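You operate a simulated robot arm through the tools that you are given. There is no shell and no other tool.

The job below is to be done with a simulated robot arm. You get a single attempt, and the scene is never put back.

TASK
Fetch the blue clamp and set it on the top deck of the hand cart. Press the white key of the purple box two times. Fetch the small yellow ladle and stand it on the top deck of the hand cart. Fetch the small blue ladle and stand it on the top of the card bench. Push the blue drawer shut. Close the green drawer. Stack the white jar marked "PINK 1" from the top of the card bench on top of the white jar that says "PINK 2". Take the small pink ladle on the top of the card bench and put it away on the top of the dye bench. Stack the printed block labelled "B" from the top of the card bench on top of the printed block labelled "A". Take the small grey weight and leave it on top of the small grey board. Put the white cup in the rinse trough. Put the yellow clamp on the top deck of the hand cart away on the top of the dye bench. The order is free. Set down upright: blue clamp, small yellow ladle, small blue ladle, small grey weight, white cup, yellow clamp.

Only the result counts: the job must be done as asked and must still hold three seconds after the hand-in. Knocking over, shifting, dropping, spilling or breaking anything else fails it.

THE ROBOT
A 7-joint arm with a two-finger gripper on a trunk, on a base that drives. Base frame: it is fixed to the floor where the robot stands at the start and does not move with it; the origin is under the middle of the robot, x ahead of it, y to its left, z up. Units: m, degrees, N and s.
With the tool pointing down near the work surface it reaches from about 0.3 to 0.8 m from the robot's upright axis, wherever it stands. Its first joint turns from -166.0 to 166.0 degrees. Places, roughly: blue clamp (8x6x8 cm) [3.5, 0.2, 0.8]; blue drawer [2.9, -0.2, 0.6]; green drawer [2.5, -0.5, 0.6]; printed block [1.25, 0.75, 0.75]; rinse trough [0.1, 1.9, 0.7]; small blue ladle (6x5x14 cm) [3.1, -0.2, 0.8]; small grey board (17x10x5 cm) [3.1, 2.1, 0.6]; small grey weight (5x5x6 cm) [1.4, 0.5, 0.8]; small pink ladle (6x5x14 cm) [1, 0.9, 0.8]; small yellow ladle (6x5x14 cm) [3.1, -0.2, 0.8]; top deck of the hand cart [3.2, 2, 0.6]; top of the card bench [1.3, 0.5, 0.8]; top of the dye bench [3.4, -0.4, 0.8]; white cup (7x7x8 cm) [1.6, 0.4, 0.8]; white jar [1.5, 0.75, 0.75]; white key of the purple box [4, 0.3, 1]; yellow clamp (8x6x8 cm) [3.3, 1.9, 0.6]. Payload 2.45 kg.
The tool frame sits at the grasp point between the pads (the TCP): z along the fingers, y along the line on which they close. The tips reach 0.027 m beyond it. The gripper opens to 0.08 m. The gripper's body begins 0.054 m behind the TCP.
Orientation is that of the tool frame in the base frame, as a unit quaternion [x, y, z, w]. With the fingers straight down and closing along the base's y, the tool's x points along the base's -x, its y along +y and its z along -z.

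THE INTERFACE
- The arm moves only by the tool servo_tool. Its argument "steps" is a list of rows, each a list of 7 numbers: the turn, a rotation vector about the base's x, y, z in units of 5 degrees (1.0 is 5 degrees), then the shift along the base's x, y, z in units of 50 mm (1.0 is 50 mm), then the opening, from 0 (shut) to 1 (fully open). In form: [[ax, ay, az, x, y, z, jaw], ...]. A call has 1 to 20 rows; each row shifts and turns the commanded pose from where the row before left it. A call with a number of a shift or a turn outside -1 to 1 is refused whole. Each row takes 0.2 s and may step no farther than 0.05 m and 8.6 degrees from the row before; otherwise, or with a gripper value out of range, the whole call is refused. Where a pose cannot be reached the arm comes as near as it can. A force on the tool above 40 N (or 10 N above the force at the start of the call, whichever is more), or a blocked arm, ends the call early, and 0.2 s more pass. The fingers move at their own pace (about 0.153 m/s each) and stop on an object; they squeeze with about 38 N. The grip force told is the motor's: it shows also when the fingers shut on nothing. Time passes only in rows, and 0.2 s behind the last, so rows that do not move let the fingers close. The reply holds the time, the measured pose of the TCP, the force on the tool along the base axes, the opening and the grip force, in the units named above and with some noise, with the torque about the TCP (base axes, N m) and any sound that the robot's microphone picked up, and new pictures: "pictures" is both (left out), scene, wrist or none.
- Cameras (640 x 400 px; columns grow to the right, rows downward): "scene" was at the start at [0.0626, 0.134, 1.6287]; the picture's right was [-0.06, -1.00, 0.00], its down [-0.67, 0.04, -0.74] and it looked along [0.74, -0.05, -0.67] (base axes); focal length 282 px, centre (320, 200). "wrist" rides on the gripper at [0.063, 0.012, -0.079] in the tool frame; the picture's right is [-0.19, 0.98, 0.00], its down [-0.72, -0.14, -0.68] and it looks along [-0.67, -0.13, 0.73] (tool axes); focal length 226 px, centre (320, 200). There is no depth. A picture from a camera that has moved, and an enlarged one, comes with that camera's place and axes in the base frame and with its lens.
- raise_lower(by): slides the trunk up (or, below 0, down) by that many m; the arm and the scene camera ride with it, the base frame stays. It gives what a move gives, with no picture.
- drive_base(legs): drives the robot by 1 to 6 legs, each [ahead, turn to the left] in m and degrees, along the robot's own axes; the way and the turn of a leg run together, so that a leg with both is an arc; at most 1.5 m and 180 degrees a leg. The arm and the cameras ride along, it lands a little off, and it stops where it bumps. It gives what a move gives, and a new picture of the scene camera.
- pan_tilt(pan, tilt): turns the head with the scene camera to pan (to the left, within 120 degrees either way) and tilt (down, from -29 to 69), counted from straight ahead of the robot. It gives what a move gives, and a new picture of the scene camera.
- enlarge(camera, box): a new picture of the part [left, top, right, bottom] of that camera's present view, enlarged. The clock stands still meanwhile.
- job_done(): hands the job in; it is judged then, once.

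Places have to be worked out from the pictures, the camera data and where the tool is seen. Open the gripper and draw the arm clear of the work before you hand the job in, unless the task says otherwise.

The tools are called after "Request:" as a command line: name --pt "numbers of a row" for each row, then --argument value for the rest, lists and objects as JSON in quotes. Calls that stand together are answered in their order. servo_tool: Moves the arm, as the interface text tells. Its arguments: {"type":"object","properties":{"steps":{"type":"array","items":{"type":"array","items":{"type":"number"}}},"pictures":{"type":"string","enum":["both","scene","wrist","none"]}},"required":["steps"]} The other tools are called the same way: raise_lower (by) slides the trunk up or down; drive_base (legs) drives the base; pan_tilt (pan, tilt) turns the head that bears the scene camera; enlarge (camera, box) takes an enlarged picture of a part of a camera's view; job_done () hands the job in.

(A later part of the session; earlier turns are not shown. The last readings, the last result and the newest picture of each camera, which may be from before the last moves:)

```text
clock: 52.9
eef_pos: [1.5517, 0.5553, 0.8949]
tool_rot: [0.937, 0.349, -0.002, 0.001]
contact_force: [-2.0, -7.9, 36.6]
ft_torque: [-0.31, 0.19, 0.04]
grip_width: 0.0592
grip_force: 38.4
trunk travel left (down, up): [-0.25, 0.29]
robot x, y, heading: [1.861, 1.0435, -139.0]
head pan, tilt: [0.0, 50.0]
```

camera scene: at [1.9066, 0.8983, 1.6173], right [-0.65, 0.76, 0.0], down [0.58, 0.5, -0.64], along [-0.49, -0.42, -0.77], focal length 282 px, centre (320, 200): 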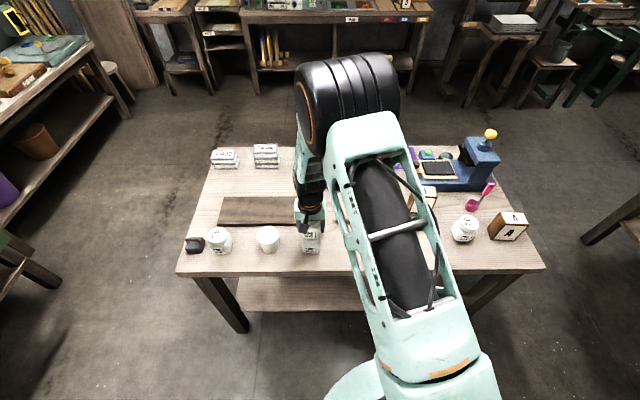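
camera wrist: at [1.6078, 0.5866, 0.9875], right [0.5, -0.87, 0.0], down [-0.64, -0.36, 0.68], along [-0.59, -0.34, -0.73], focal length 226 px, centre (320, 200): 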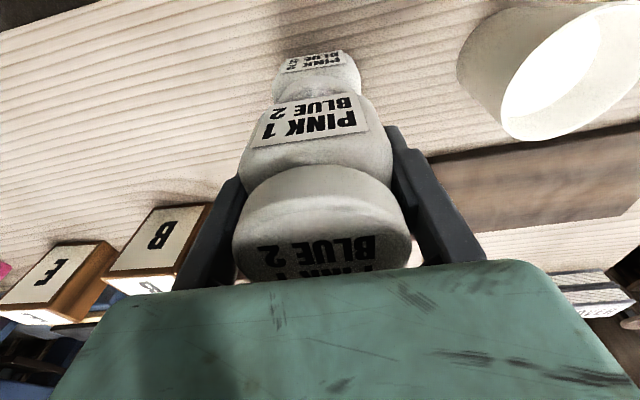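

Contact was made near z=0.900. I relieve the push slightly, then open.

Request:
servo_tool --pt "0 0 0 0 0 0.06 0.3" --pt "0 0 0 0 0 0 0.3" --pictures "none"

Request:
servo_tool --pt "0 0 0 0 0 0 0.9" --pt "0 0 0 0 0 0 1" --pt "0 0 0 0 0 0 1"

Request:
enlarge --camera "scene" --box '[240, 170, 400, 270]'

```text
clock: 53.5
eef_pos: [1.5519, 0.5562, 0.8951]
tool_rot: [0.937, 0.349, 0.001, -0.002]
contact_force: [-1.2, -3.6, 12.7]
ft_torque: [-0.41, 0.2, 0.0]
grip_width: 0.0595
grip_force: 38.2
trunk travel left (down, up): [-0.25, 0.29]
robot x, y, heading: [1.8644, 1.0437, -139.0]
head pan, tilt: [0.0, 50.0]
```

```text
clock: 54.3
eef_pos: [1.5522, 0.5561, 0.8952]
tool_rot: [0.937, 0.349, 0.0, -0.001]
contact_force: [0.4, 0.1, 0.3]
ft_torque: [0.03, 0.02, -0.03]
grip_width: 0.08
grip_force: 0.0
trunk travel left (down, up): [-0.25, 0.29]
robot x, y, heading: [1.8575, 1.0449, -139.4]
head pan, tilt: [0.0, 50.0]
camera scene: at [1.9067, 0.8984, 1.6172], right [-0.65, 0.76, 0.0], down [0.58, 0.5, -0.64], along [-0.49, -0.42, -0.77], focal length 282 px, centre (320, 200)
camera wrist: at [1.608, 0.5872, 0.9754], right [0.5, -0.87, 0.0], down [-0.64, -0.36, 0.68], along [-0.59, -0.34, -0.73], focal length 226 px, centre (320, 200)
```

scene: 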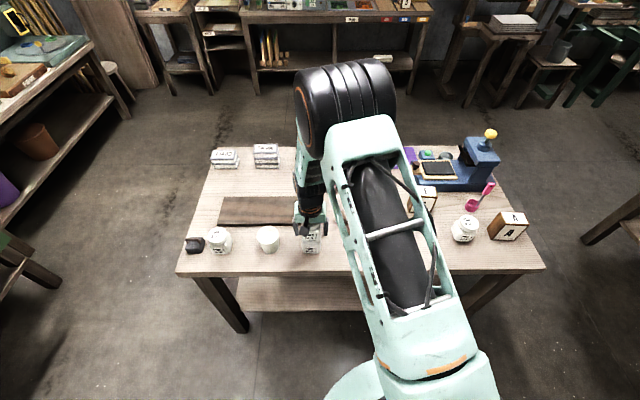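
wrist: 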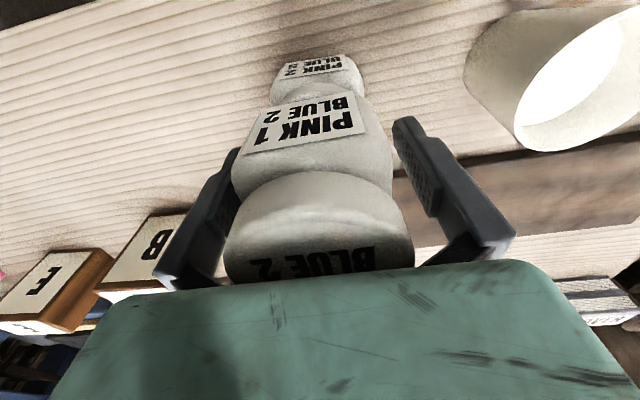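

```text
4.00 times, centred on (320, 220) of scene
camera zoom: at [1.9067, 0.8984, 1.6172], right [-0.65, 0.76, 0.0], down [0.58, 0.5, -0.64], along [-0.49, -0.42, -0.77], focal length 1129 px, centre (320, 120)
```

zoom: 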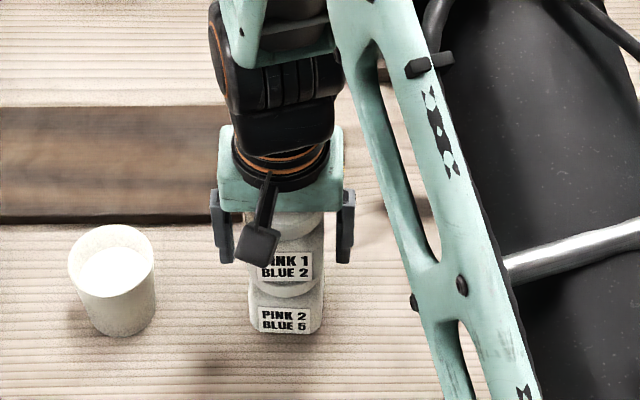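

Jar released. I lift straight up and look at the stack.

Request:
servo_tool --pt "0 0 0 0 0 0.5 1" --pt "0 0 0 0 0 1 1" --pt "0 0 0 0 0 1 1" --pictures "none"

Request:
servo_tool --pt "0 0 -1 -0.242 0.0756 0 1" --pt "0 0 -1 -0.242 0.0756 0 1" --pt "0 0 -1 -0.242 0.0756 0 1" --pt "0 0 -1 -0.242 0.0756 0 1" --pt "0 0 -1 -0.242 0.0756 0 1" --pt "0 0 -1 -0.242 0.0756 0 1" --pt "0 0 -1 -0.242 0.0756 0 1" --pt "0 0 -1 -0.242 0.0756 0 1" --pt "0 0 -1 -0.242 0.0756 0 1" --pt "0 0 -1 -0.242 0.0756 0 1" --pt "0 0 -1 -0.242 0.0756 0 1" --pt "0 0 -1 -0.242 0.0756 0 1" --pt "0 0 -1 -0.242 0.0756 0 1" --pt "0 0 -1 -0.242 0.0756 0 1" --pt "0 0 -1 -0.242 0.0756 0 1" --pt "0 0 -1 -0.242 0.0756 0 1" --pt "0 0 -1 -0.242 0.0756 0 1" --pt "0 0 -1 -0.242 0.0756 0 1"

Request:
enlarge --camera "scene" --box '[190, 170, 350, 270]'

```text
clock: 55.1
eef_pos: [1.5524, 0.5562, 1.0217]
tool_rot: [0.937, 0.349, 0.0, 0.0]
contact_force: [-0.8, -0.3, -0.4]
ft_torque: [-0.02, -0.01, 0.01]
grip_width: 0.0801
grip_force: 0.0
trunk travel left (down, up): [-0.25, 0.29]
robot x, y, heading: [1.8612, 1.0416, -139.3]
head pan, tilt: [0.0, 50.0]
```

```text
clock: 58.9
eef_pos: [1.3327, 0.6254, 1.0201]
tool_rot: [0.909, -0.416, 0.0, 0.0]
contact_force: [-1.4, -0.8, -0.3]
ft_torque: [0.01, -0.02, 0.0]
grip_width: 0.0799
grip_force: 0.2
trunk travel left (down, up): [-0.25, 0.29]
robot x, y, heading: [1.8606, 1.0424, -139.3]
head pan, tilt: [0.0, 50.0]
camera scene: at [1.9065, 0.8985, 1.6173], right [-0.65, 0.76, 0.0], down [0.58, 0.5, -0.64], along [-0.49, -0.42, -0.77], focal length 282 px, centre (320, 200)
camera wrist: at [1.3646, 0.5683, 1.101], right [-0.87, -0.49, 0.0], down [-0.36, 0.64, 0.68], along [-0.34, 0.59, -0.73], focal length 226 px, centre (320, 200)
```

scene: 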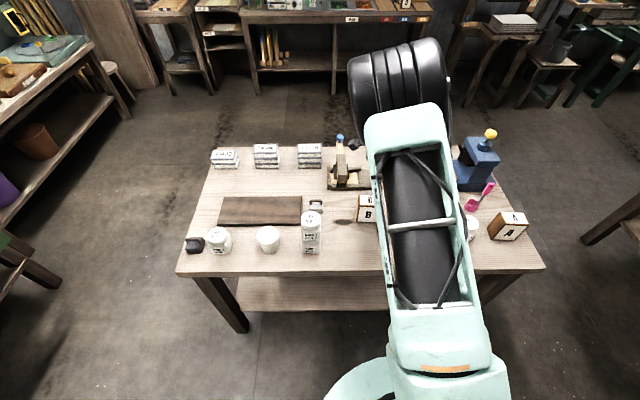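
wrist: 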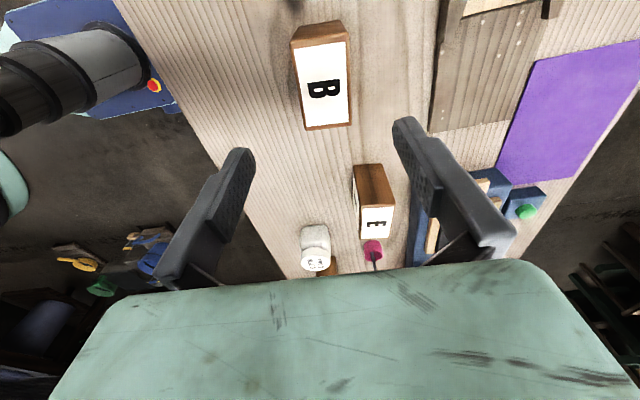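

```text
4.00 times, centred on (270, 220) of scene
camera zoom: at [1.9065, 0.8985, 1.6173], right [-0.65, 0.76, 0.0], down [0.58, 0.5, -0.64], along [-0.49, -0.42, -0.77], focal length 1129 px, centre (520, 120)
```

zoom: 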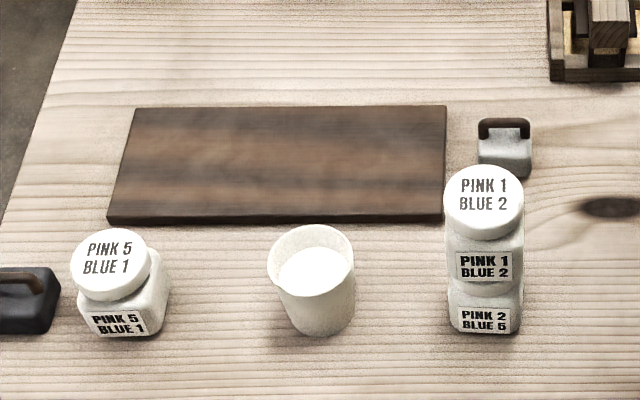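

The jar stack looks good. The tool is now over block B with fingers across its thin side; I apply a small turn and descend to grip.

Request:
servo_tool --pt "0 0 -0.6 0 -0.06 -0.8 1" --pt "0 0 0 0 0 -0.8 1" --pt "0 0 0 0 0 -0.6 1" --pictures "both"

```text
clock: 59.7
eef_pos: [1.3315, 0.6208, 0.9108]
tool_rot: [0.898, -0.439, -0.001, 0.0]
contact_force: [0.3, 0.6, -1.0]
ft_torque: [0.01, 0.0, -0.03]
grip_width: 0.0802
grip_force: 0.1
trunk travel left (down, up): [-0.25, 0.29]
robot x, y, heading: [1.8613, 1.044, -138.9]
head pan, tilt: [0.0, 50.0]
camera scene: at [1.9067, 0.8985, 1.6172], right [-0.65, 0.76, 0.0], down [0.58, 0.5, -0.64], along [-0.49, -0.42, -0.77], focal length 282 px, centre (320, 200)
camera wrist: at [1.3607, 0.5628, 0.9908], right [-0.89, -0.45, 0.0], down [-0.33, 0.65, 0.68], along [-0.31, 0.61, -0.73], focal length 226 px, centre (320, 200)
```

scene: 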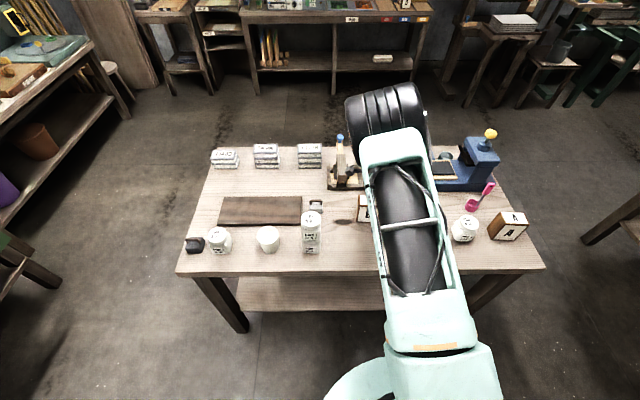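
wrist: 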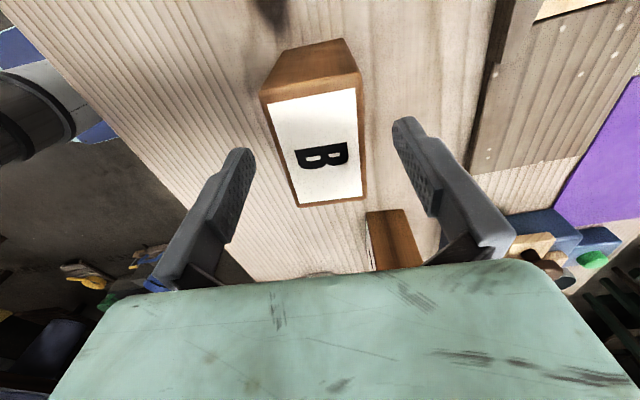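

B is well between the fingers. I fine-correct and descend to z≈0.845, then close.

Request:
servo_tool --pt "0 0 -0.5 0.05 -0.06 -0.7 1" --pt "0 0 0 0 0 -0.6 1" --pt "0 0 0 0 0 0 0.2" --pt "0 0 0 0 0 0 0.2" --pt "0 0 0 0 0 0 0.2" --pt "0 0 0 0 0 0 0.2" --pictures "wrist"

```text
clock: 61.1
eef_pos: [1.336, 0.6167, 0.8461]
tool_rot: [0.889, -0.458, 0.0, 0.0]
contact_force: [0.0, -0.1, 0.0]
ft_torque: [-0.02, -0.04, -0.03]
grip_width: 0.0494
grip_force: 38.1
trunk travel left (down, up): [-0.25, 0.29]
robot x, y, heading: [1.8605, 1.0443, -139.0]
head pan, tilt: [0.0, 50.0]
camera wrist: at [1.3618, 0.5569, 0.9247], right [-0.91, -0.41, 0.0], down [-0.3, 0.67, 0.68], along [-0.28, 0.62, -0.73], focal length 226 px, centre (320, 200)
```

wrist: 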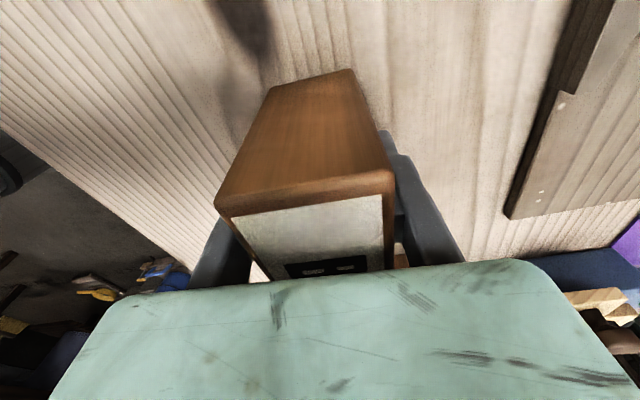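

B is gripped (0.049). I enlarge the scene around A to measure it before lifting.

Request:
servo_tool --pt "0 0 0 0 0 0.6 0.2" --pt "0 0 0 0 0 1 0.2" --pt "0 0 0 0 0 1 0.2" --pt "0 0 0 0 0 0.4 0.2" --pictures "both"

Request:
enlarge --camera "scene" --box '[450, 180, 562, 250]'

```text
clock: 62.1
eef_pos: [1.3361, 0.6183, 0.9956]
tool_rot: [0.889, -0.459, 0.001, 0.001]
contact_force: [-1.0, -0.3, -1.7]
ft_torque: [-0.03, 0.01, 0.02]
grip_width: 0.0495
grip_force: 38.1
trunk travel left (down, up): [-0.25, 0.29]
robot x, y, heading: [1.8609, 1.043, -139.1]
head pan, tilt: [0.0, 50.0]
camera scene: at [1.9068, 0.8986, 1.6173], right [-0.65, 0.76, 0.0], down [0.58, 0.5, -0.64], along [-0.49, -0.42, -0.77], focal length 282 px, centre (320, 200)
camera wrist: at [1.3627, 0.5598, 1.0747], right [-0.91, -0.41, 0.0], down [-0.3, 0.67, 0.68], along [-0.28, 0.62, -0.73], focal length 226 px, centre (320, 200)
```

scene: 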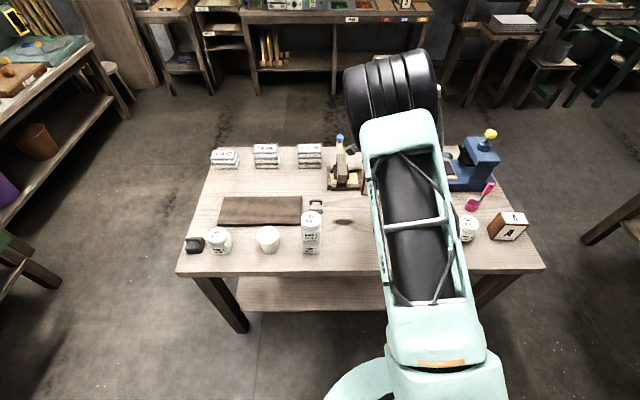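
wrist: 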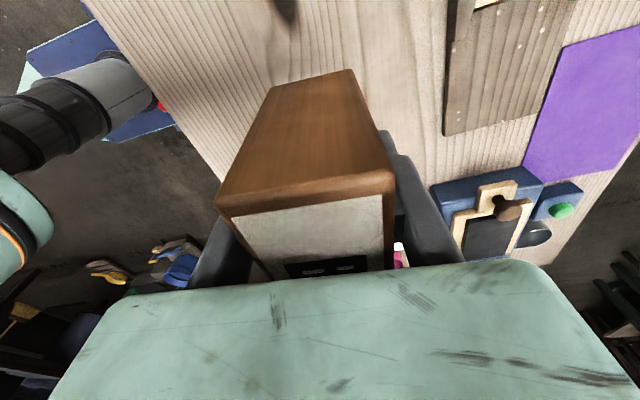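

```text
5.71 times, centred on (506, 215) of scene
camera zoom: at [1.9068, 0.8986, 1.6173], right [-0.65, 0.76, 0.0], down [0.58, 0.5, -0.64], along [-0.49, -0.42, -0.77], focal length 1612 px, centre (-743, 114)
```

zoom: 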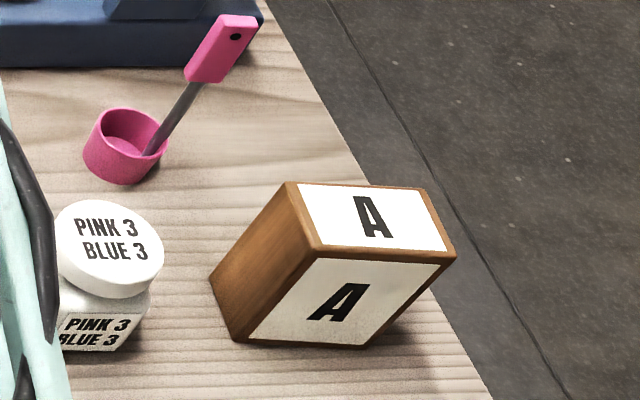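

A's top center is about (1.086, 1.019), yaw about −3°. I carry B there, a bit higher, and compare in the scene view.

Request:
servo_tool --pt "0 0 0 0 0 1 0.2" --pt "0 0 0.5 -0.5 0.8 0 0.2" --pt "0 0 0 -0.5 0.8 0 0.2" --pt "0 0 0 -0.5 0.8 0 0.2" --pt "0 0 0 -0.5 0.8 0 0.2" --pt "0 0 0 -0.5 0.8 0 0.2" --pt "0 0 0 -0.5 0.8 0 0.2" --pt "0 0 0 -0.5 0.8 0 0.2" --pt "0 0 0 -0.5 0.8 0 0.2" --pt "0 0 0 -0.5 0.8 0 0.2" --pt "0 0 0 -0.5 0.8 0 0.2" --pt "0 0 0 0 0 0 0.2"

Request:
enlarge --camera "scene" --box '[450, 160, 578, 240]'

```text
clock: 64.7
eef_pos: [1.0857, 1.02, 1.0442]
tool_rot: [0.898, -0.439, 0.0, 0.0]
contact_force: [0.2, 0.4, -1.2]
ft_torque: [-0.01, 0.01, 0.03]
grip_width: 0.0491
grip_force: 38.3
trunk travel left (down, up): [-0.25, 0.29]
robot x, y, heading: [1.8611, 1.0438, -139.4]
head pan, tilt: [0.0, 50.0]
camera scene: at [1.9063, 0.8988, 1.6173], right [-0.65, 0.76, 0.0], down [0.58, 0.5, -0.64], along [-0.49, -0.42, -0.77], focal length 282 px, centre (320, 200)
camera wrist: at [1.1142, 0.9614, 1.1243], right [-0.89, -0.45, 0.0], down [-0.33, 0.65, 0.68], along [-0.31, 0.61, -0.73], focal length 226 px, centre (320, 200)
```

scene: 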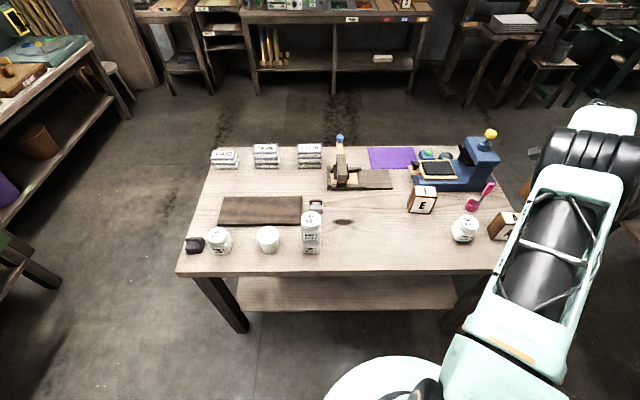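
wrist: 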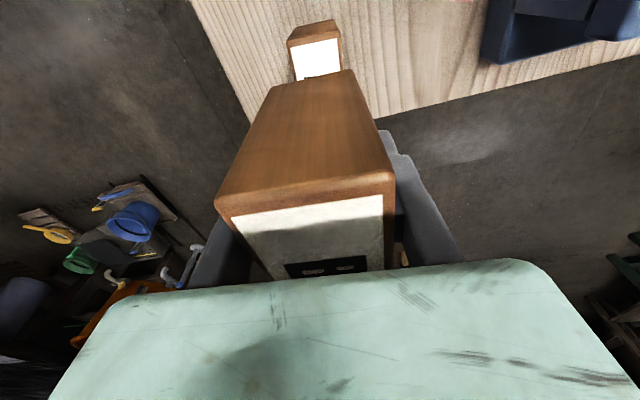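

```text
5.00 times, centred on (514, 200) of scene
camera zoom: at [1.9063, 0.8988, 1.6173], right [-0.65, 0.76, 0.0], down [0.58, 0.5, -0.64], along [-0.49, -0.42, -0.77], focal length 1411 px, centre (-650, 200)
```

zoom: 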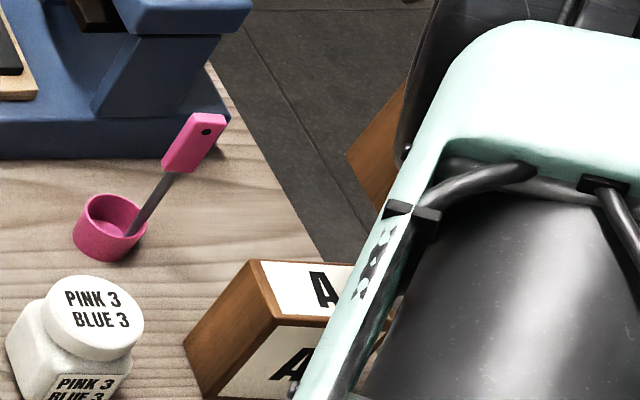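

B's left corner is ~7 mm too far right of A's, and depth matches. I shift left and lower to just above A.

Request:
servo_tool --pt "0 0 0 0.09 -0.11 0 0.2" --pt "0 0 0 0 0 -0.7 0.2" --pt "0 0 0 0 0 -0.6 0.2" --pt "0 0 0 0 0 -0.3 0.2" --pt "0 0 0 0 0 0 0.2"

Request:
enlarge --camera "scene" --box '[450, 160, 578, 240]'

```text
clock: 65.9
eef_pos: [1.089, 1.0112, 0.965]
tool_rot: [0.899, -0.439, 0.0, 0.0]
contact_force: [-0.3, 0.2, -2.3]
ft_torque: [-0.01, 0.0, 0.04]
grip_width: 0.0489
grip_force: 37.9
trunk travel left (down, up): [-0.25, 0.29]
robot x, y, heading: [1.8598, 1.0478, -139.1]
head pan, tilt: [0.0, 50.0]
camera scene: at [1.9061, 0.8988, 1.6173], right [-0.65, 0.76, 0.0], down [0.58, 0.5, -0.64], along [-0.49, -0.42, -0.77], focal length 282 px, centre (320, 200)
camera wrist: at [1.1182, 0.954, 1.0453], right [-0.89, -0.45, 0.0], down [-0.33, 0.65, 0.68], along [-0.31, 0.61, -0.73], focal length 226 px, centre (320, 200)
```

scene: 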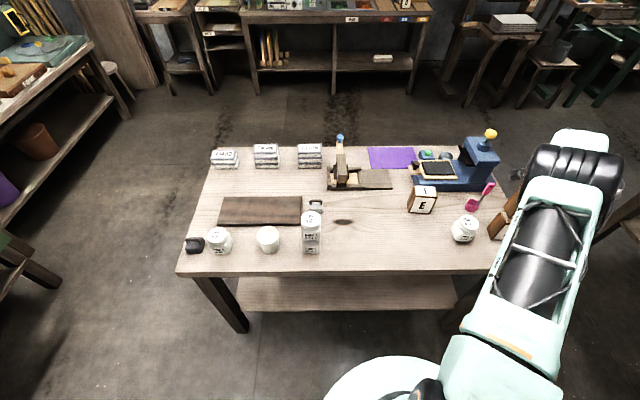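
wrist: 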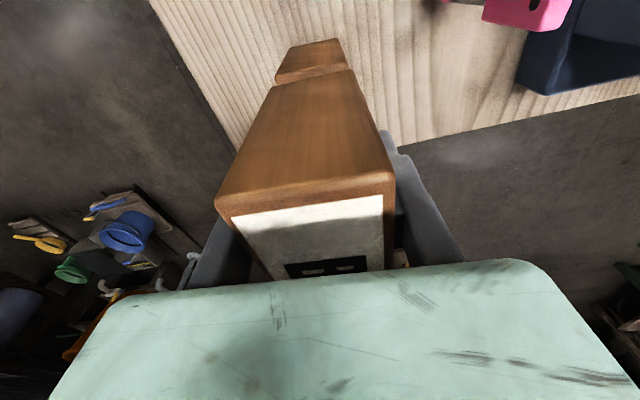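

```text
5.00 times, centred on (514, 200) of scene
camera zoom: at [1.9061, 0.8988, 1.6173], right [-0.65, 0.76, 0.0], down [0.58, 0.5, -0.64], along [-0.49, -0.42, -0.77], focal length 1411 px, centre (-650, 200)
```

zoom: 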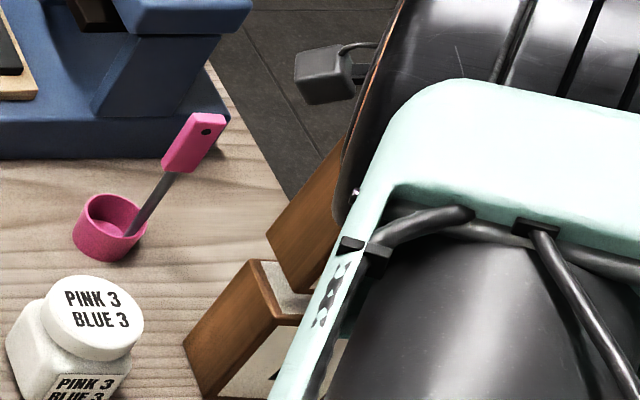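

B is aligned with A within 2 mm. I lower in small steps until contact.

Request:
servo_tool --pt "0 0 0 0 0 -0.2 0.2" --pt "0 0 0 0 0 -0.1 0.2" --pt "0 0 0 0 0 0 0.2" --pictures "wrist"

Request:
servo_tool --pt "0 0 0 0 0 -0.06 0.2" --pt "0 0 0 0 0 0 0.2" --pictures "none"

```text
clock: 66.7
eef_pos: [1.0896, 1.0115, 0.9511]
tool_rot: [0.898, -0.439, -0.001, 0.0]
contact_force: [-0.2, 0.3, -1.8]
ft_torque: [-0.03, -0.01, -0.02]
grip_width: 0.0493
grip_force: 38.2
trunk travel left (down, up): [-0.25, 0.29]
robot x, y, heading: [1.8595, 1.0451, -139.1]
head pan, tilt: [0.0, 50.0]
camera wrist: at [1.1188, 0.9534, 1.0306], right [-0.89, -0.45, 0.0], down [-0.33, 0.65, 0.68], along [-0.31, 0.61, -0.73], focal length 226 px, centre (320, 200)
```

wrist: 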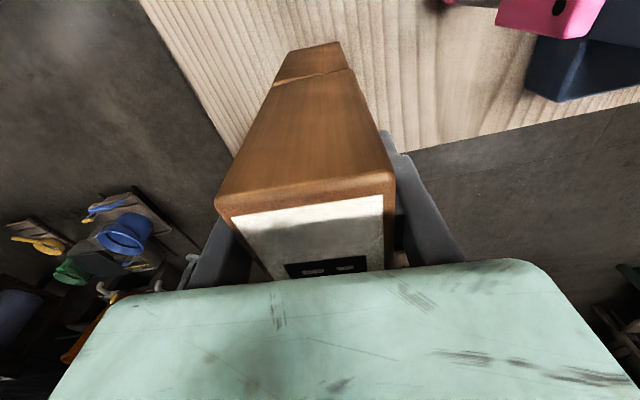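

```text
clock: 67.3
eef_pos: [1.0901, 1.0124, 0.9491]
tool_rot: [0.898, -0.44, 0.0, 0.0]
contact_force: [0.2, -0.6, -2.0]
ft_torque: [-0.03, -0.03, -0.02]
grip_width: 0.0496
grip_force: 37.8
trunk travel left (down, up): [-0.25, 0.29]
robot x, y, heading: [1.8618, 1.0424, -139.2]
head pan, tilt: [0.0, 50.0]
```

Edges line up in the wrist view and there is no contact yet. I keep lowering in millimetre steps.

Request:
servo_tool --pt "0 0 0 0 0 -0.06 0.2" --pt "0 0 0 0 0 0 0.2" --pictures "none"

Request:
servo_tool --pt "0 0 0 0 0 -0.06 0.2" --pt "0 0 0 0 0 0 0.2" --pictures "none"

```text
clock: 67.9
eef_pos: [1.0905, 1.0122, 0.9442]
tool_rot: [0.898, -0.439, 0.0, -0.001]
contact_force: [-0.7, -0.3, -2.4]
ft_torque: [-0.01, -0.02, 0.0]
grip_width: 0.0491
grip_force: 38.5
trunk travel left (down, up): [-0.25, 0.29]
robot x, y, heading: [1.854, 1.0451, -139.2]
head pan, tilt: [0.0, 50.0]
```

```text
clock: 68.5
eef_pos: [1.0907, 1.0119, 0.9429]
tool_rot: [0.898, -0.439, -0.002, 0.001]
contact_force: [1.0, 0.3, 11.5]
ft_torque: [-0.03, -0.26, 0.0]
grip_width: 0.0493
grip_force: 38.3
trunk travel left (down, up): [-0.25, 0.29]
robot x, y, heading: [1.8592, 1.0419, -139.1]
head pan, tilt: [0.0, 50.0]
```

Contact at z≈0.943. I open and retreat upward.

Request:
servo_tool --pt "0 0 0 0 0 0 0.9" --pt "0 0 0 0 0 0 1" --pt "0 0 0 0 0 0 1" --pictures "wrist"

Request:
servo_tool --pt "0 0 0 0 0 0.5 1" --pt "0 0 0 0 0 1 1" --pt "0 0 0 0 0 1 1" --pt "0 0 0 0.6 -0.75 0 1" --pt "0 0 0 0.6 -0.75 0 1" --pt "0 0 0 0.6 -0.75 0 1" --pt "0 0 0 0.6 -0.75 0 1"

Request:
enlarge --camera "scene" --box '[450, 160, 578, 240]'

```text
clock: 69.3
eef_pos: [1.0906, 1.0119, 0.9422]
tool_rot: [0.898, -0.439, 0.0, 0.0]
contact_force: [0.1, 0.5, -0.7]
ft_torque: [0.02, -0.02, 0.02]
grip_width: 0.0797
grip_force: 0.0
trunk travel left (down, up): [-0.25, 0.29]
robot x, y, heading: [1.8617, 1.0469, -139.2]
head pan, tilt: [0.0, 50.0]
camera wrist: at [1.1192, 0.9543, 1.021], right [-0.89, -0.45, 0.0], down [-0.33, 0.65, 0.68], along [-0.31, 0.61, -0.73], focal length 226 px, centre (320, 200)
```

wrist: 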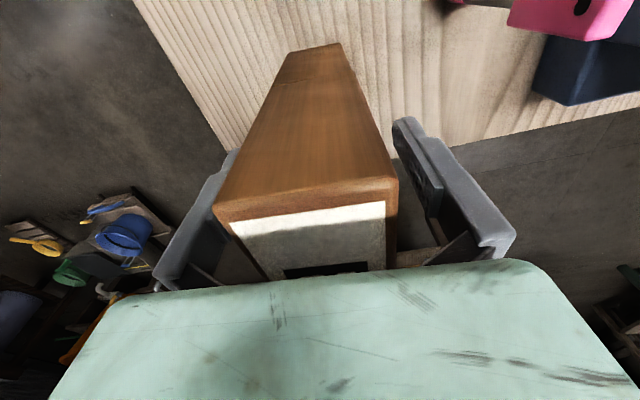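

```text
clock: 70.9
eef_pos: [1.2138, 0.8626, 1.0653]
tool_rot: [0.898, -0.44, 0.001, 0.0]
contact_force: [0.3, -0.4, 0.4]
ft_torque: [0.04, 0.01, -0.02]
grip_width: 0.08
grip_force: 0.1
trunk travel left (down, up): [-0.25, 0.29]
robot x, y, heading: [1.8586, 1.043, -139.4]
head pan, tilt: [0.0, 50.0]
camera scene: at [1.9072, 0.8977, 1.6172], right [-0.65, 0.76, 0.0], down [0.58, 0.5, -0.64], along [-0.49, -0.42, -0.77], focal length 282 px, centre (320, 200)
camera wrist: at [1.2414, 0.8051, 1.1432], right [-0.89, -0.45, 0.0], down [-0.33, 0.65, 0.68], along [-0.31, 0.61, -0.73], focal length 226 px, centre (320, 200)
```

scene: 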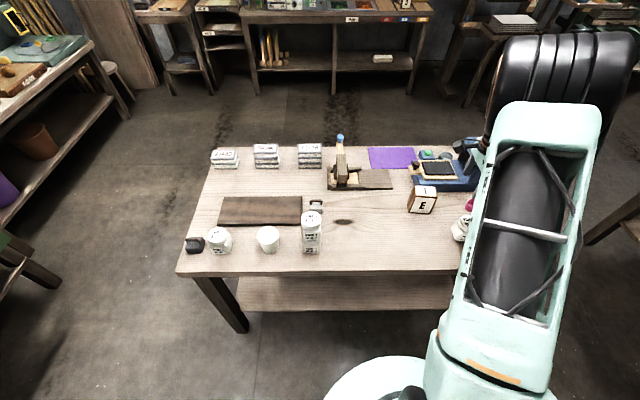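
wrist: 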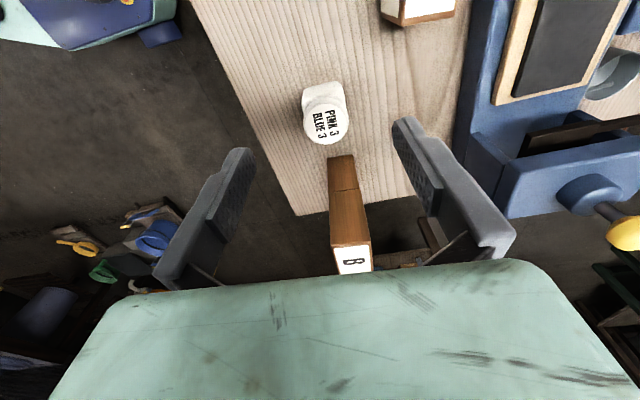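

```text
5.00 times, centred on (514, 200) of scene
camera zoom: at [1.9072, 0.8977, 1.6172], right [-0.65, 0.76, 0.0], down [0.58, 0.5, -0.64], along [-0.49, -0.42, -0.77], focal length 1411 px, centre (-650, 200)
```

zoom: 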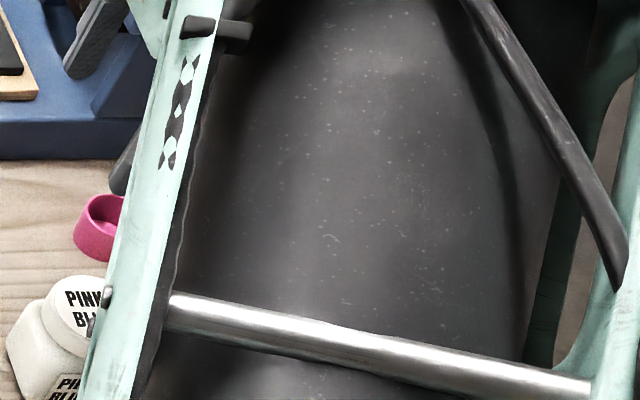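

B stands on A in a straight tower. Next is the white cup at about (1.643, 0.452); I move above it while turning the tool back to neutral.

Request:
servo_tool --pt "0 0 0.97 0.478 -0.456 0 1" --pt "0 0 0.97 0.478 -0.456 0 1" --pt "0 0 0.97 0.478 -0.456 0 1" --pt "0 0 0.97 0.478 -0.456 0 1" --pt "0 0 0.97 0.478 -0.456 0 1" --pt "0 0 0.97 0.478 -0.456 0 1" --pt "0 0 0.97 0.478 -0.456 0 1" --pt "0 0 0.97 0.478 -0.456 0 1" --pt "0 0 0.97 0.478 -0.456 0 1" --pt "0 0 0.97 0.478 -0.456 0 1" --pt "0 0 0.97 0.478 -0.456 0 1" --pt "0 0 0.97 0.478 -0.456 0 1" --pt "0 0 0.97 0.478 -0.456 0 1" --pt "0 0 0.97 0.478 -0.456 0 1" --pt "0 0 0.97 0.478 -0.456 0 1" --pt "0 0 0.97 0.478 -0.456 0 1" --pt "0 0 0.97 0.478 -0.456 0 1" --pt "0 0 0.97 0.478 -0.456 0 1"

Request:
enlarge --camera "scene" --box '[420, 160, 560, 260]'

```text
clock: 74.7
eef_pos: [1.6398, 0.4518, 1.0673]
tool_rot: [0.953, 0.303, 0.0, 0.0]
contact_force: [-0.4, 0.1, -0.5]
ft_torque: [0.02, -0.01, -0.03]
grip_width: 0.0801
grip_force: 0.2
trunk travel left (down, up): [-0.25, 0.29]
robot x, y, heading: [1.8618, 1.043, -139.4]
head pan, tilt: [0.0, 50.0]
camera scene: at [1.9071, 0.898, 1.6172], right [-0.65, 0.76, 0.0], down [0.58, 0.5, -0.64], along [-0.49, -0.42, -0.77], focal length 282 px, centre (320, 200)
camera wrist: at [1.6985, 0.4775, 1.146], right [0.41, -0.91, 0.0], down [-0.67, -0.3, 0.68], along [-0.62, -0.28, -0.73], focal length 226 px, centre (320, 200)
```

scene: 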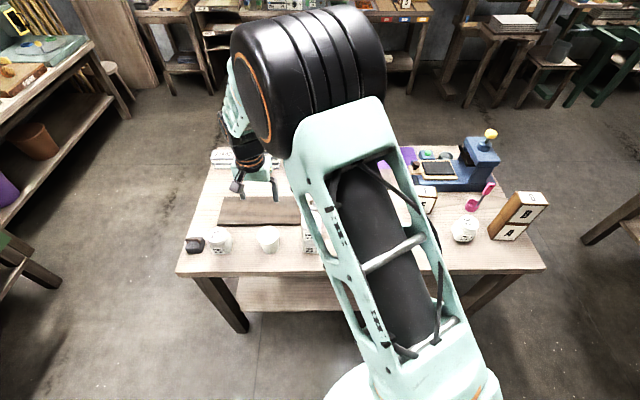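
wrist: 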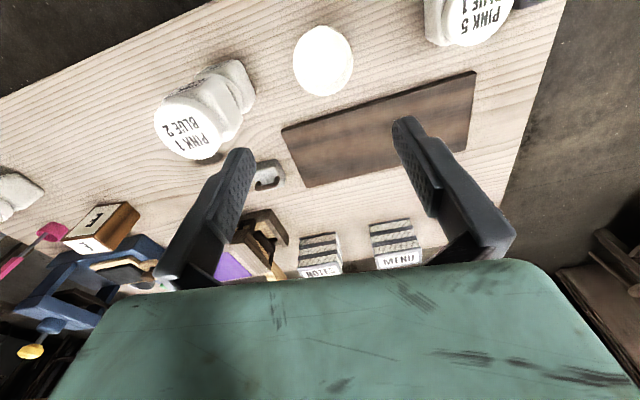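

```text
4.00 times, centred on (490, 210) of scene
camera zoom: at [1.9071, 0.898, 1.6172], right [-0.65, 0.76, 0.0], down [0.58, 0.5, -0.64], along [-0.49, -0.42, -0.77], focal length 1129 px, centre (-360, 160)
```

zoom: 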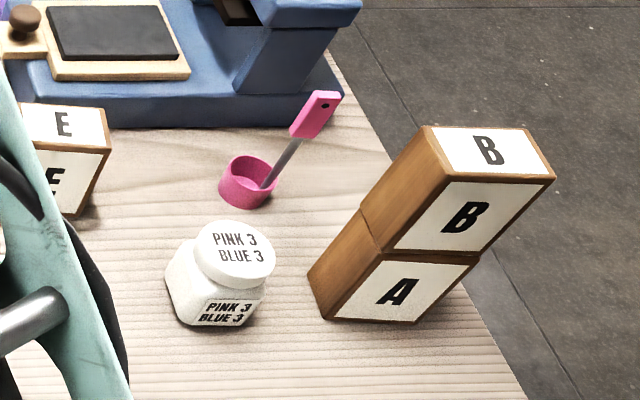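

Blocks A/B are stacked well. The cup is ~7 mm off in +x from the tool; I correct and descend for a closer check.

Request:
servo_tool --pt "0 0 0 0.14 0 -0.8 1" --pt "0 0 0 0 0 -0.8 1" --pt "0 0 0 0 0 -0.8 1" --pt "0 0 0 0 0 0 1" --pictures "wrist"

Request:
enlarge --camera "wrist" --box '[220, 40, 420, 165]'

```text
clock: 75.7
eef_pos: [1.6471, 0.4499, 0.9486]
tool_rot: [0.953, 0.302, 0.0, 0.0]
contact_force: [0.4, -0.5, -0.3]
ft_torque: [0.01, -0.02, 0.04]
grip_width: 0.08
grip_force: 0.1
trunk travel left (down, up): [-0.25, 0.29]
robot x, y, heading: [1.858, 1.0414, -139.0]
head pan, tilt: [0.0, 50.0]
camera wrist: at [1.7068, 0.4757, 1.0269], right [0.41, -0.91, 0.0], down [-0.67, -0.3, 0.68], along [-0.62, -0.28, -0.73], focal length 226 px, centre (320, 200)
```

wrist: 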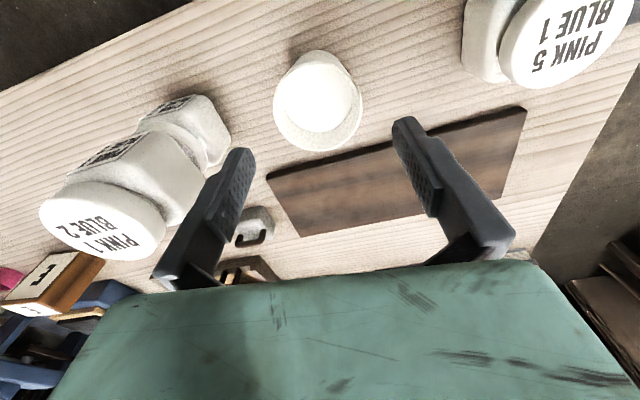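

```text
3.20 times, centred on (320, 102) of wrist
camera zoom: at [1.7068, 0.4757, 1.0269], right [0.41, -0.91, 0.0], down [-0.67, -0.3, 0.68], along [-0.62, -0.28, -0.73], focal length 723 px, centre (320, 512)
```

zoom: 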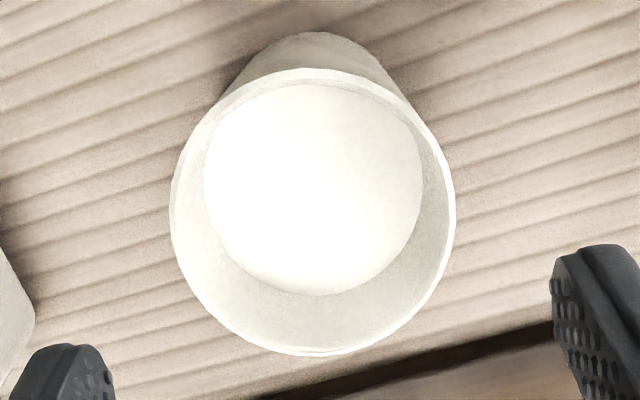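

The cup is centred within 2 mm. I descend around it, and close.

Request:
servo_tool --pt "0 0 0 0 0.02 -0.7 1" --pt "0 0 0 0 0 -0.7 1" --pt "0 0 0 0 0 -0.6 1" --pt "0 0 0 0 0 -0.36 1" --pt "0 0 0 0 0 0 1" --pictures "wrist"

```text
clock: 76.9
eef_pos: [1.6482, 0.4525, 0.8282]
tool_rot: [0.953, 0.302, 0.0, 0.0]
contact_force: [-0.4, 0.4, -0.4]
ft_torque: [0.01, 0.0, 0.0]
grip_width: 0.0797
grip_force: 0.1
trunk travel left (down, up): [-0.25, 0.29]
robot x, y, heading: [1.8595, 1.0441, -139.3]
head pan, tilt: [0.0, 50.0]
camera wrist: at [1.7068, 0.4794, 0.9083], right [0.41, -0.91, 0.0], down [-0.67, -0.3, 0.68], along [-0.62, -0.28, -0.73], focal length 226 px, centre (320, 200)
```

wrist: 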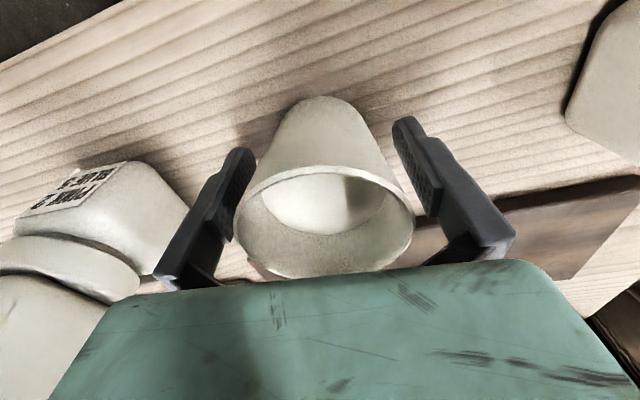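

The cup is between the fingers. I close and lift.

Request:
servo_tool --pt "0 0 0 0 0 0 0.4" --pt "0 0 0 0 0 0 0.4" --pt "0 0 0 0 0 0 0.4" --pt "0 0 0 0 0 0 0.4" --pictures "none"

Request:
servo_tool --pt "0 0 0 0 0 0.4 0.4" --pt "0 0 0 0 0 0.8 0.4" --pt "0 0 0 0 0 0.8 0.4" --pt "0 0 0 0 0 0.8 0.4" --pt "0 0 0 0 0 0.8 0.4" --pt "0 0 0 0 0 0 0.4" --pictures "both"

```text
clock: 77.9
eef_pos: [1.6485, 0.4532, 0.8298]
tool_rot: [0.953, 0.302, 0.0, 0.0]
contact_force: [-0.7, 0.7, 0.5]
ft_torque: [-0.02, -0.04, 0.02]
grip_width: 0.0661
grip_force: 38.3
trunk travel left (down, up): [-0.25, 0.29]
robot x, y, heading: [1.8598, 1.0458, -139.1]
head pan, tilt: [0.0, 50.0]
```

```text
clock: 79.3
eef_pos: [1.6449, 0.4554, 1.0093]
tool_rot: [0.953, 0.302, 0.0, 0.0]
contact_force: [-0.3, -0.1, -1.9]
ft_torque: [0.02, -0.02, -0.03]
grip_width: 0.0661
grip_force: 37.3
trunk travel left (down, up): [-0.25, 0.29]
robot x, y, heading: [1.8577, 1.0417, -139.5]
head pan, tilt: [0.0, 50.0]
camera scene: at [1.9068, 0.8984, 1.6172], right [-0.65, 0.76, 0.0], down [0.58, 0.5, -0.64], along [-0.49, -0.42, -0.77], focal length 282 px, centre (320, 200)
camera wrist: at [1.704, 0.48, 1.0882], right [0.41, -0.91, 0.0], down [-0.67, -0.3, 0.68], along [-0.62, -0.28, -0.73], focal length 226 px, centre (320, 200)
```

scene: 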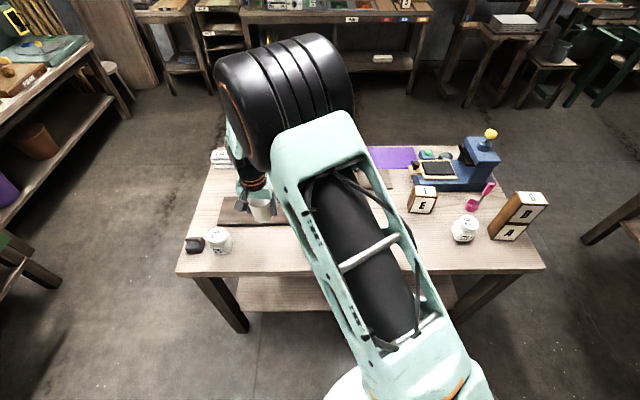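
wrist: 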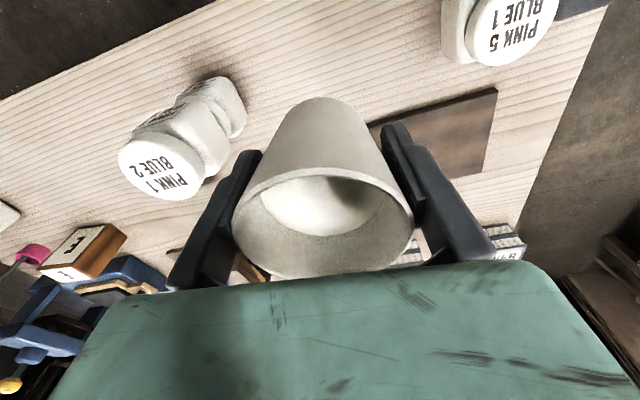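

The cup is held upright (0.066). I raise the trunk and drive back round the bench end to a stance in front of the trough.

Request:
raise_lower --by 0.25

Request:
drive_base --legs '[[0, -92.3], [1.14, 0], [0, 92], [0.78, 0], [0, -117.7]]'

Request:
pan_tilt --pan 20 --tilt 50

```text
clock: 81.9
eef_pos: [1.6443, 0.4544, 1.2586]
tool_rot: [0.953, 0.302, 0.0, 0.0]
contact_force: [0.2, 1.4, -0.8]
ft_torque: [0.01, -0.03, 0.01]
grip_width: 0.0658
grip_force: 38.5
trunk travel left (down, up): [-0.5, 0.04]
robot x, y, heading: [1.8593, 1.0429, -139.2]
head pan, tilt: [0.0, 50.0]
```

```text
clock: 104.7
eef_pos: [0.1047, 1.8747, 1.2582]
tool_rot: [0.75, -0.662, 0.001, 0.0]
contact_force: [-0.9, -0.3, -1.1]
ft_torque: [0.03, -0.03, 0.0]
grip_width: 0.0641
grip_force: 38.5
trunk travel left (down, up): [-0.5, 0.04]
robot x, y, heading: [0.5243, 1.4053, 102.6]
head pan, tilt: [0.0, 50.0]
camera scene: at [0.3735, 1.4322, 1.8673], right [0.98, 0.22, 0.0], down [0.17, -0.75, -0.64], along [-0.14, 0.63, -0.77], focal length 282 px, centre (320, 200)
```

scene: 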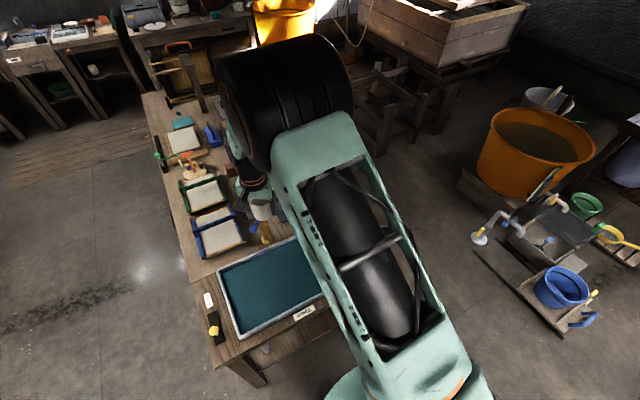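

```text
clock: 105.5
eef_pos: [0.1047, 1.8746, 1.2598]
tool_rot: [0.75, -0.662, 0.0, 0.0]
contact_force: [0.9, -0.1, -1.3]
ft_torque: [-0.03, -0.01, -0.02]
grip_width: 0.0641
grip_force: 37.7
trunk travel left (down, up): [-0.5, 0.04]
robot x, y, heading: [0.5264, 1.4059, 102.9]
head pan, tilt: [20.0, 50.0]
camera scene: at [0.3488, 1.4218, 1.8672], right [0.84, 0.54, 0.0], down [0.41, -0.65, -0.64], along [-0.35, 0.54, -0.77], focal length 282 px, centre (320, 200)
```

scene: 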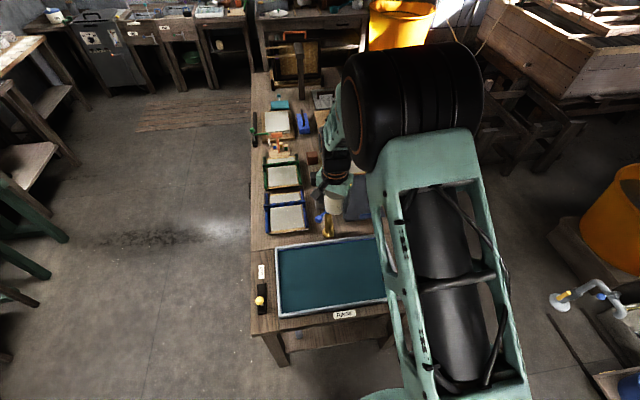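

The trough lies left-below the held cup. I check the wrist view for cup state and position over the trough.

Request:
enlarge --camera "wrist" --box '[0, 0, 640, 400]'

Request:
enlarge --camera "scene" --box '[240, 140, 420, 330]'

```text
1.00 times, centred on (320, 200) of wrist (not enlarged: the box is as wide or as high as the picture)
camera zoom: at [0.1009, 1.8099, 1.338], right [-1.0, 0.07, 0.0], down [0.05, 0.73, 0.68], along [0.05, 0.68, -0.73], focal length 226 px, centre (320, 200)
```

zoom: 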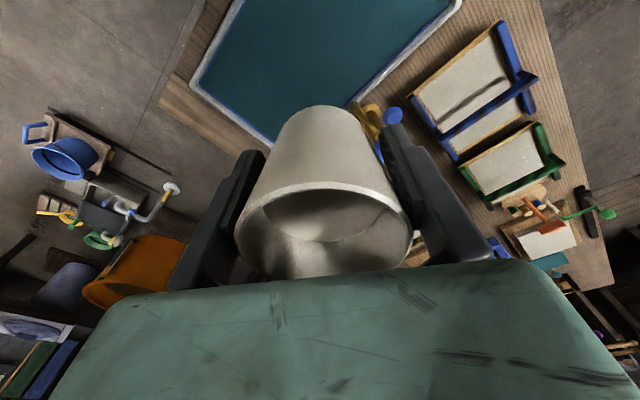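

```text
2.11 times, centred on (330, 235) of scene
camera zoom: at [0.3488, 1.4218, 1.8672], right [0.84, 0.54, 0.0], down [0.41, -0.65, -0.64], along [-0.35, 0.54, -0.77], focal length 594 px, centre (299, 126)
```

zoom: 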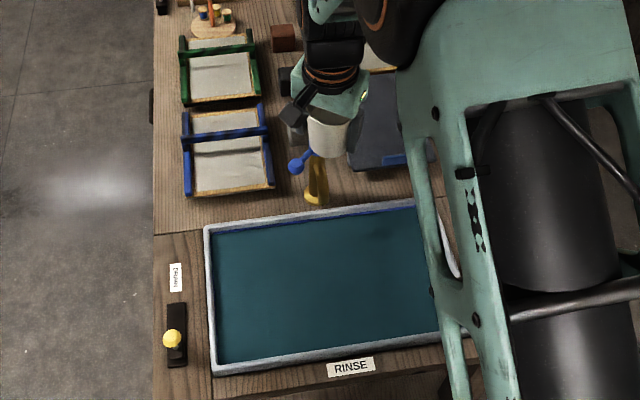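

The trough rim is near z≈0.79 with centre ≈(0.124,1.90); the faucet is at its back. I lower the trunk, move a bit right, and look again.

Request:
raise_lower --by -0.25

Request:
servo_tool --pt "0 0 0 0.6 0.25 0 0.4" --pt "0 0 0 0.6 0.25 0 0.4" --pt "0 0 0 0.4 0.2 0 0.4" --pt "0 0 0 0 0 -0.8 0.4" --pt "0 0 0 0 0 0 0.4"

```text
clock: 108.1
eef_pos: [0.1059, 1.8749, 1.009]
tool_rot: [0.749, -0.662, 0.0, 0.0]
contact_force: [0.4, 1.0, -1.9]
ft_torque: [-0.02, 0.02, -0.01]
grip_width: 0.0639
grip_force: 37.9
trunk travel left (down, up): [-0.25, 0.29]
robot x, y, heading: [0.5208, 1.4041, 102.8]
head pan, tilt: [20.0, 50.0]
```

```text
clock: 109.3
eef_pos: [0.1854, 1.9118, 0.9694]
tool_rot: [0.75, -0.662, 0.0, -0.001]
contact_force: [-0.3, -0.2, -0.8]
ft_torque: [-0.03, -0.01, 0.05]
grip_width: 0.0642
grip_force: 37.9
trunk travel left (down, up): [-0.25, 0.29]
robot x, y, heading: [0.521, 1.406, 102.7]
head pan, tilt: [20.0, 50.0]
camera scene: at [0.3483, 1.4219, 1.6172], right [0.84, 0.54, 0.0], down [0.41, -0.65, -0.64], along [-0.35, 0.54, -0.77], focal length 282 px, centre (320, 200)
camera wrist: at [0.1796, 1.8463, 1.0483], right [-1.0, 0.07, 0.0], down [0.05, 0.73, 0.68], along [0.05, 0.68, -0.73], focal length 226 px, centre (320, 200)
```

scene: 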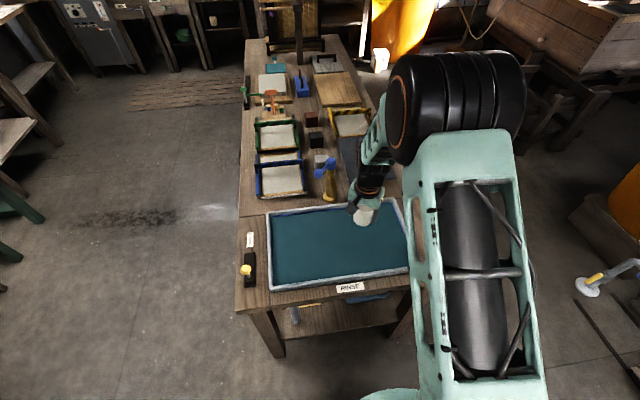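
wrist: 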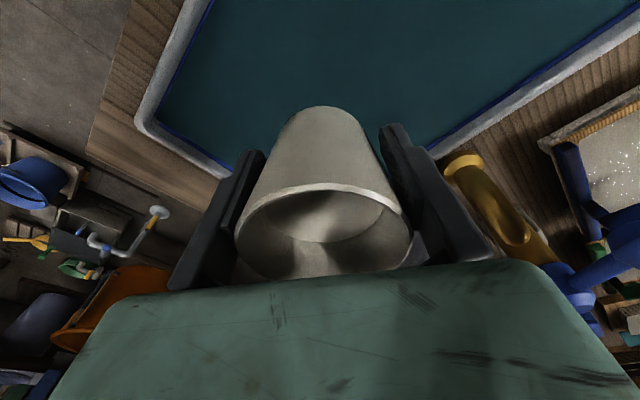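

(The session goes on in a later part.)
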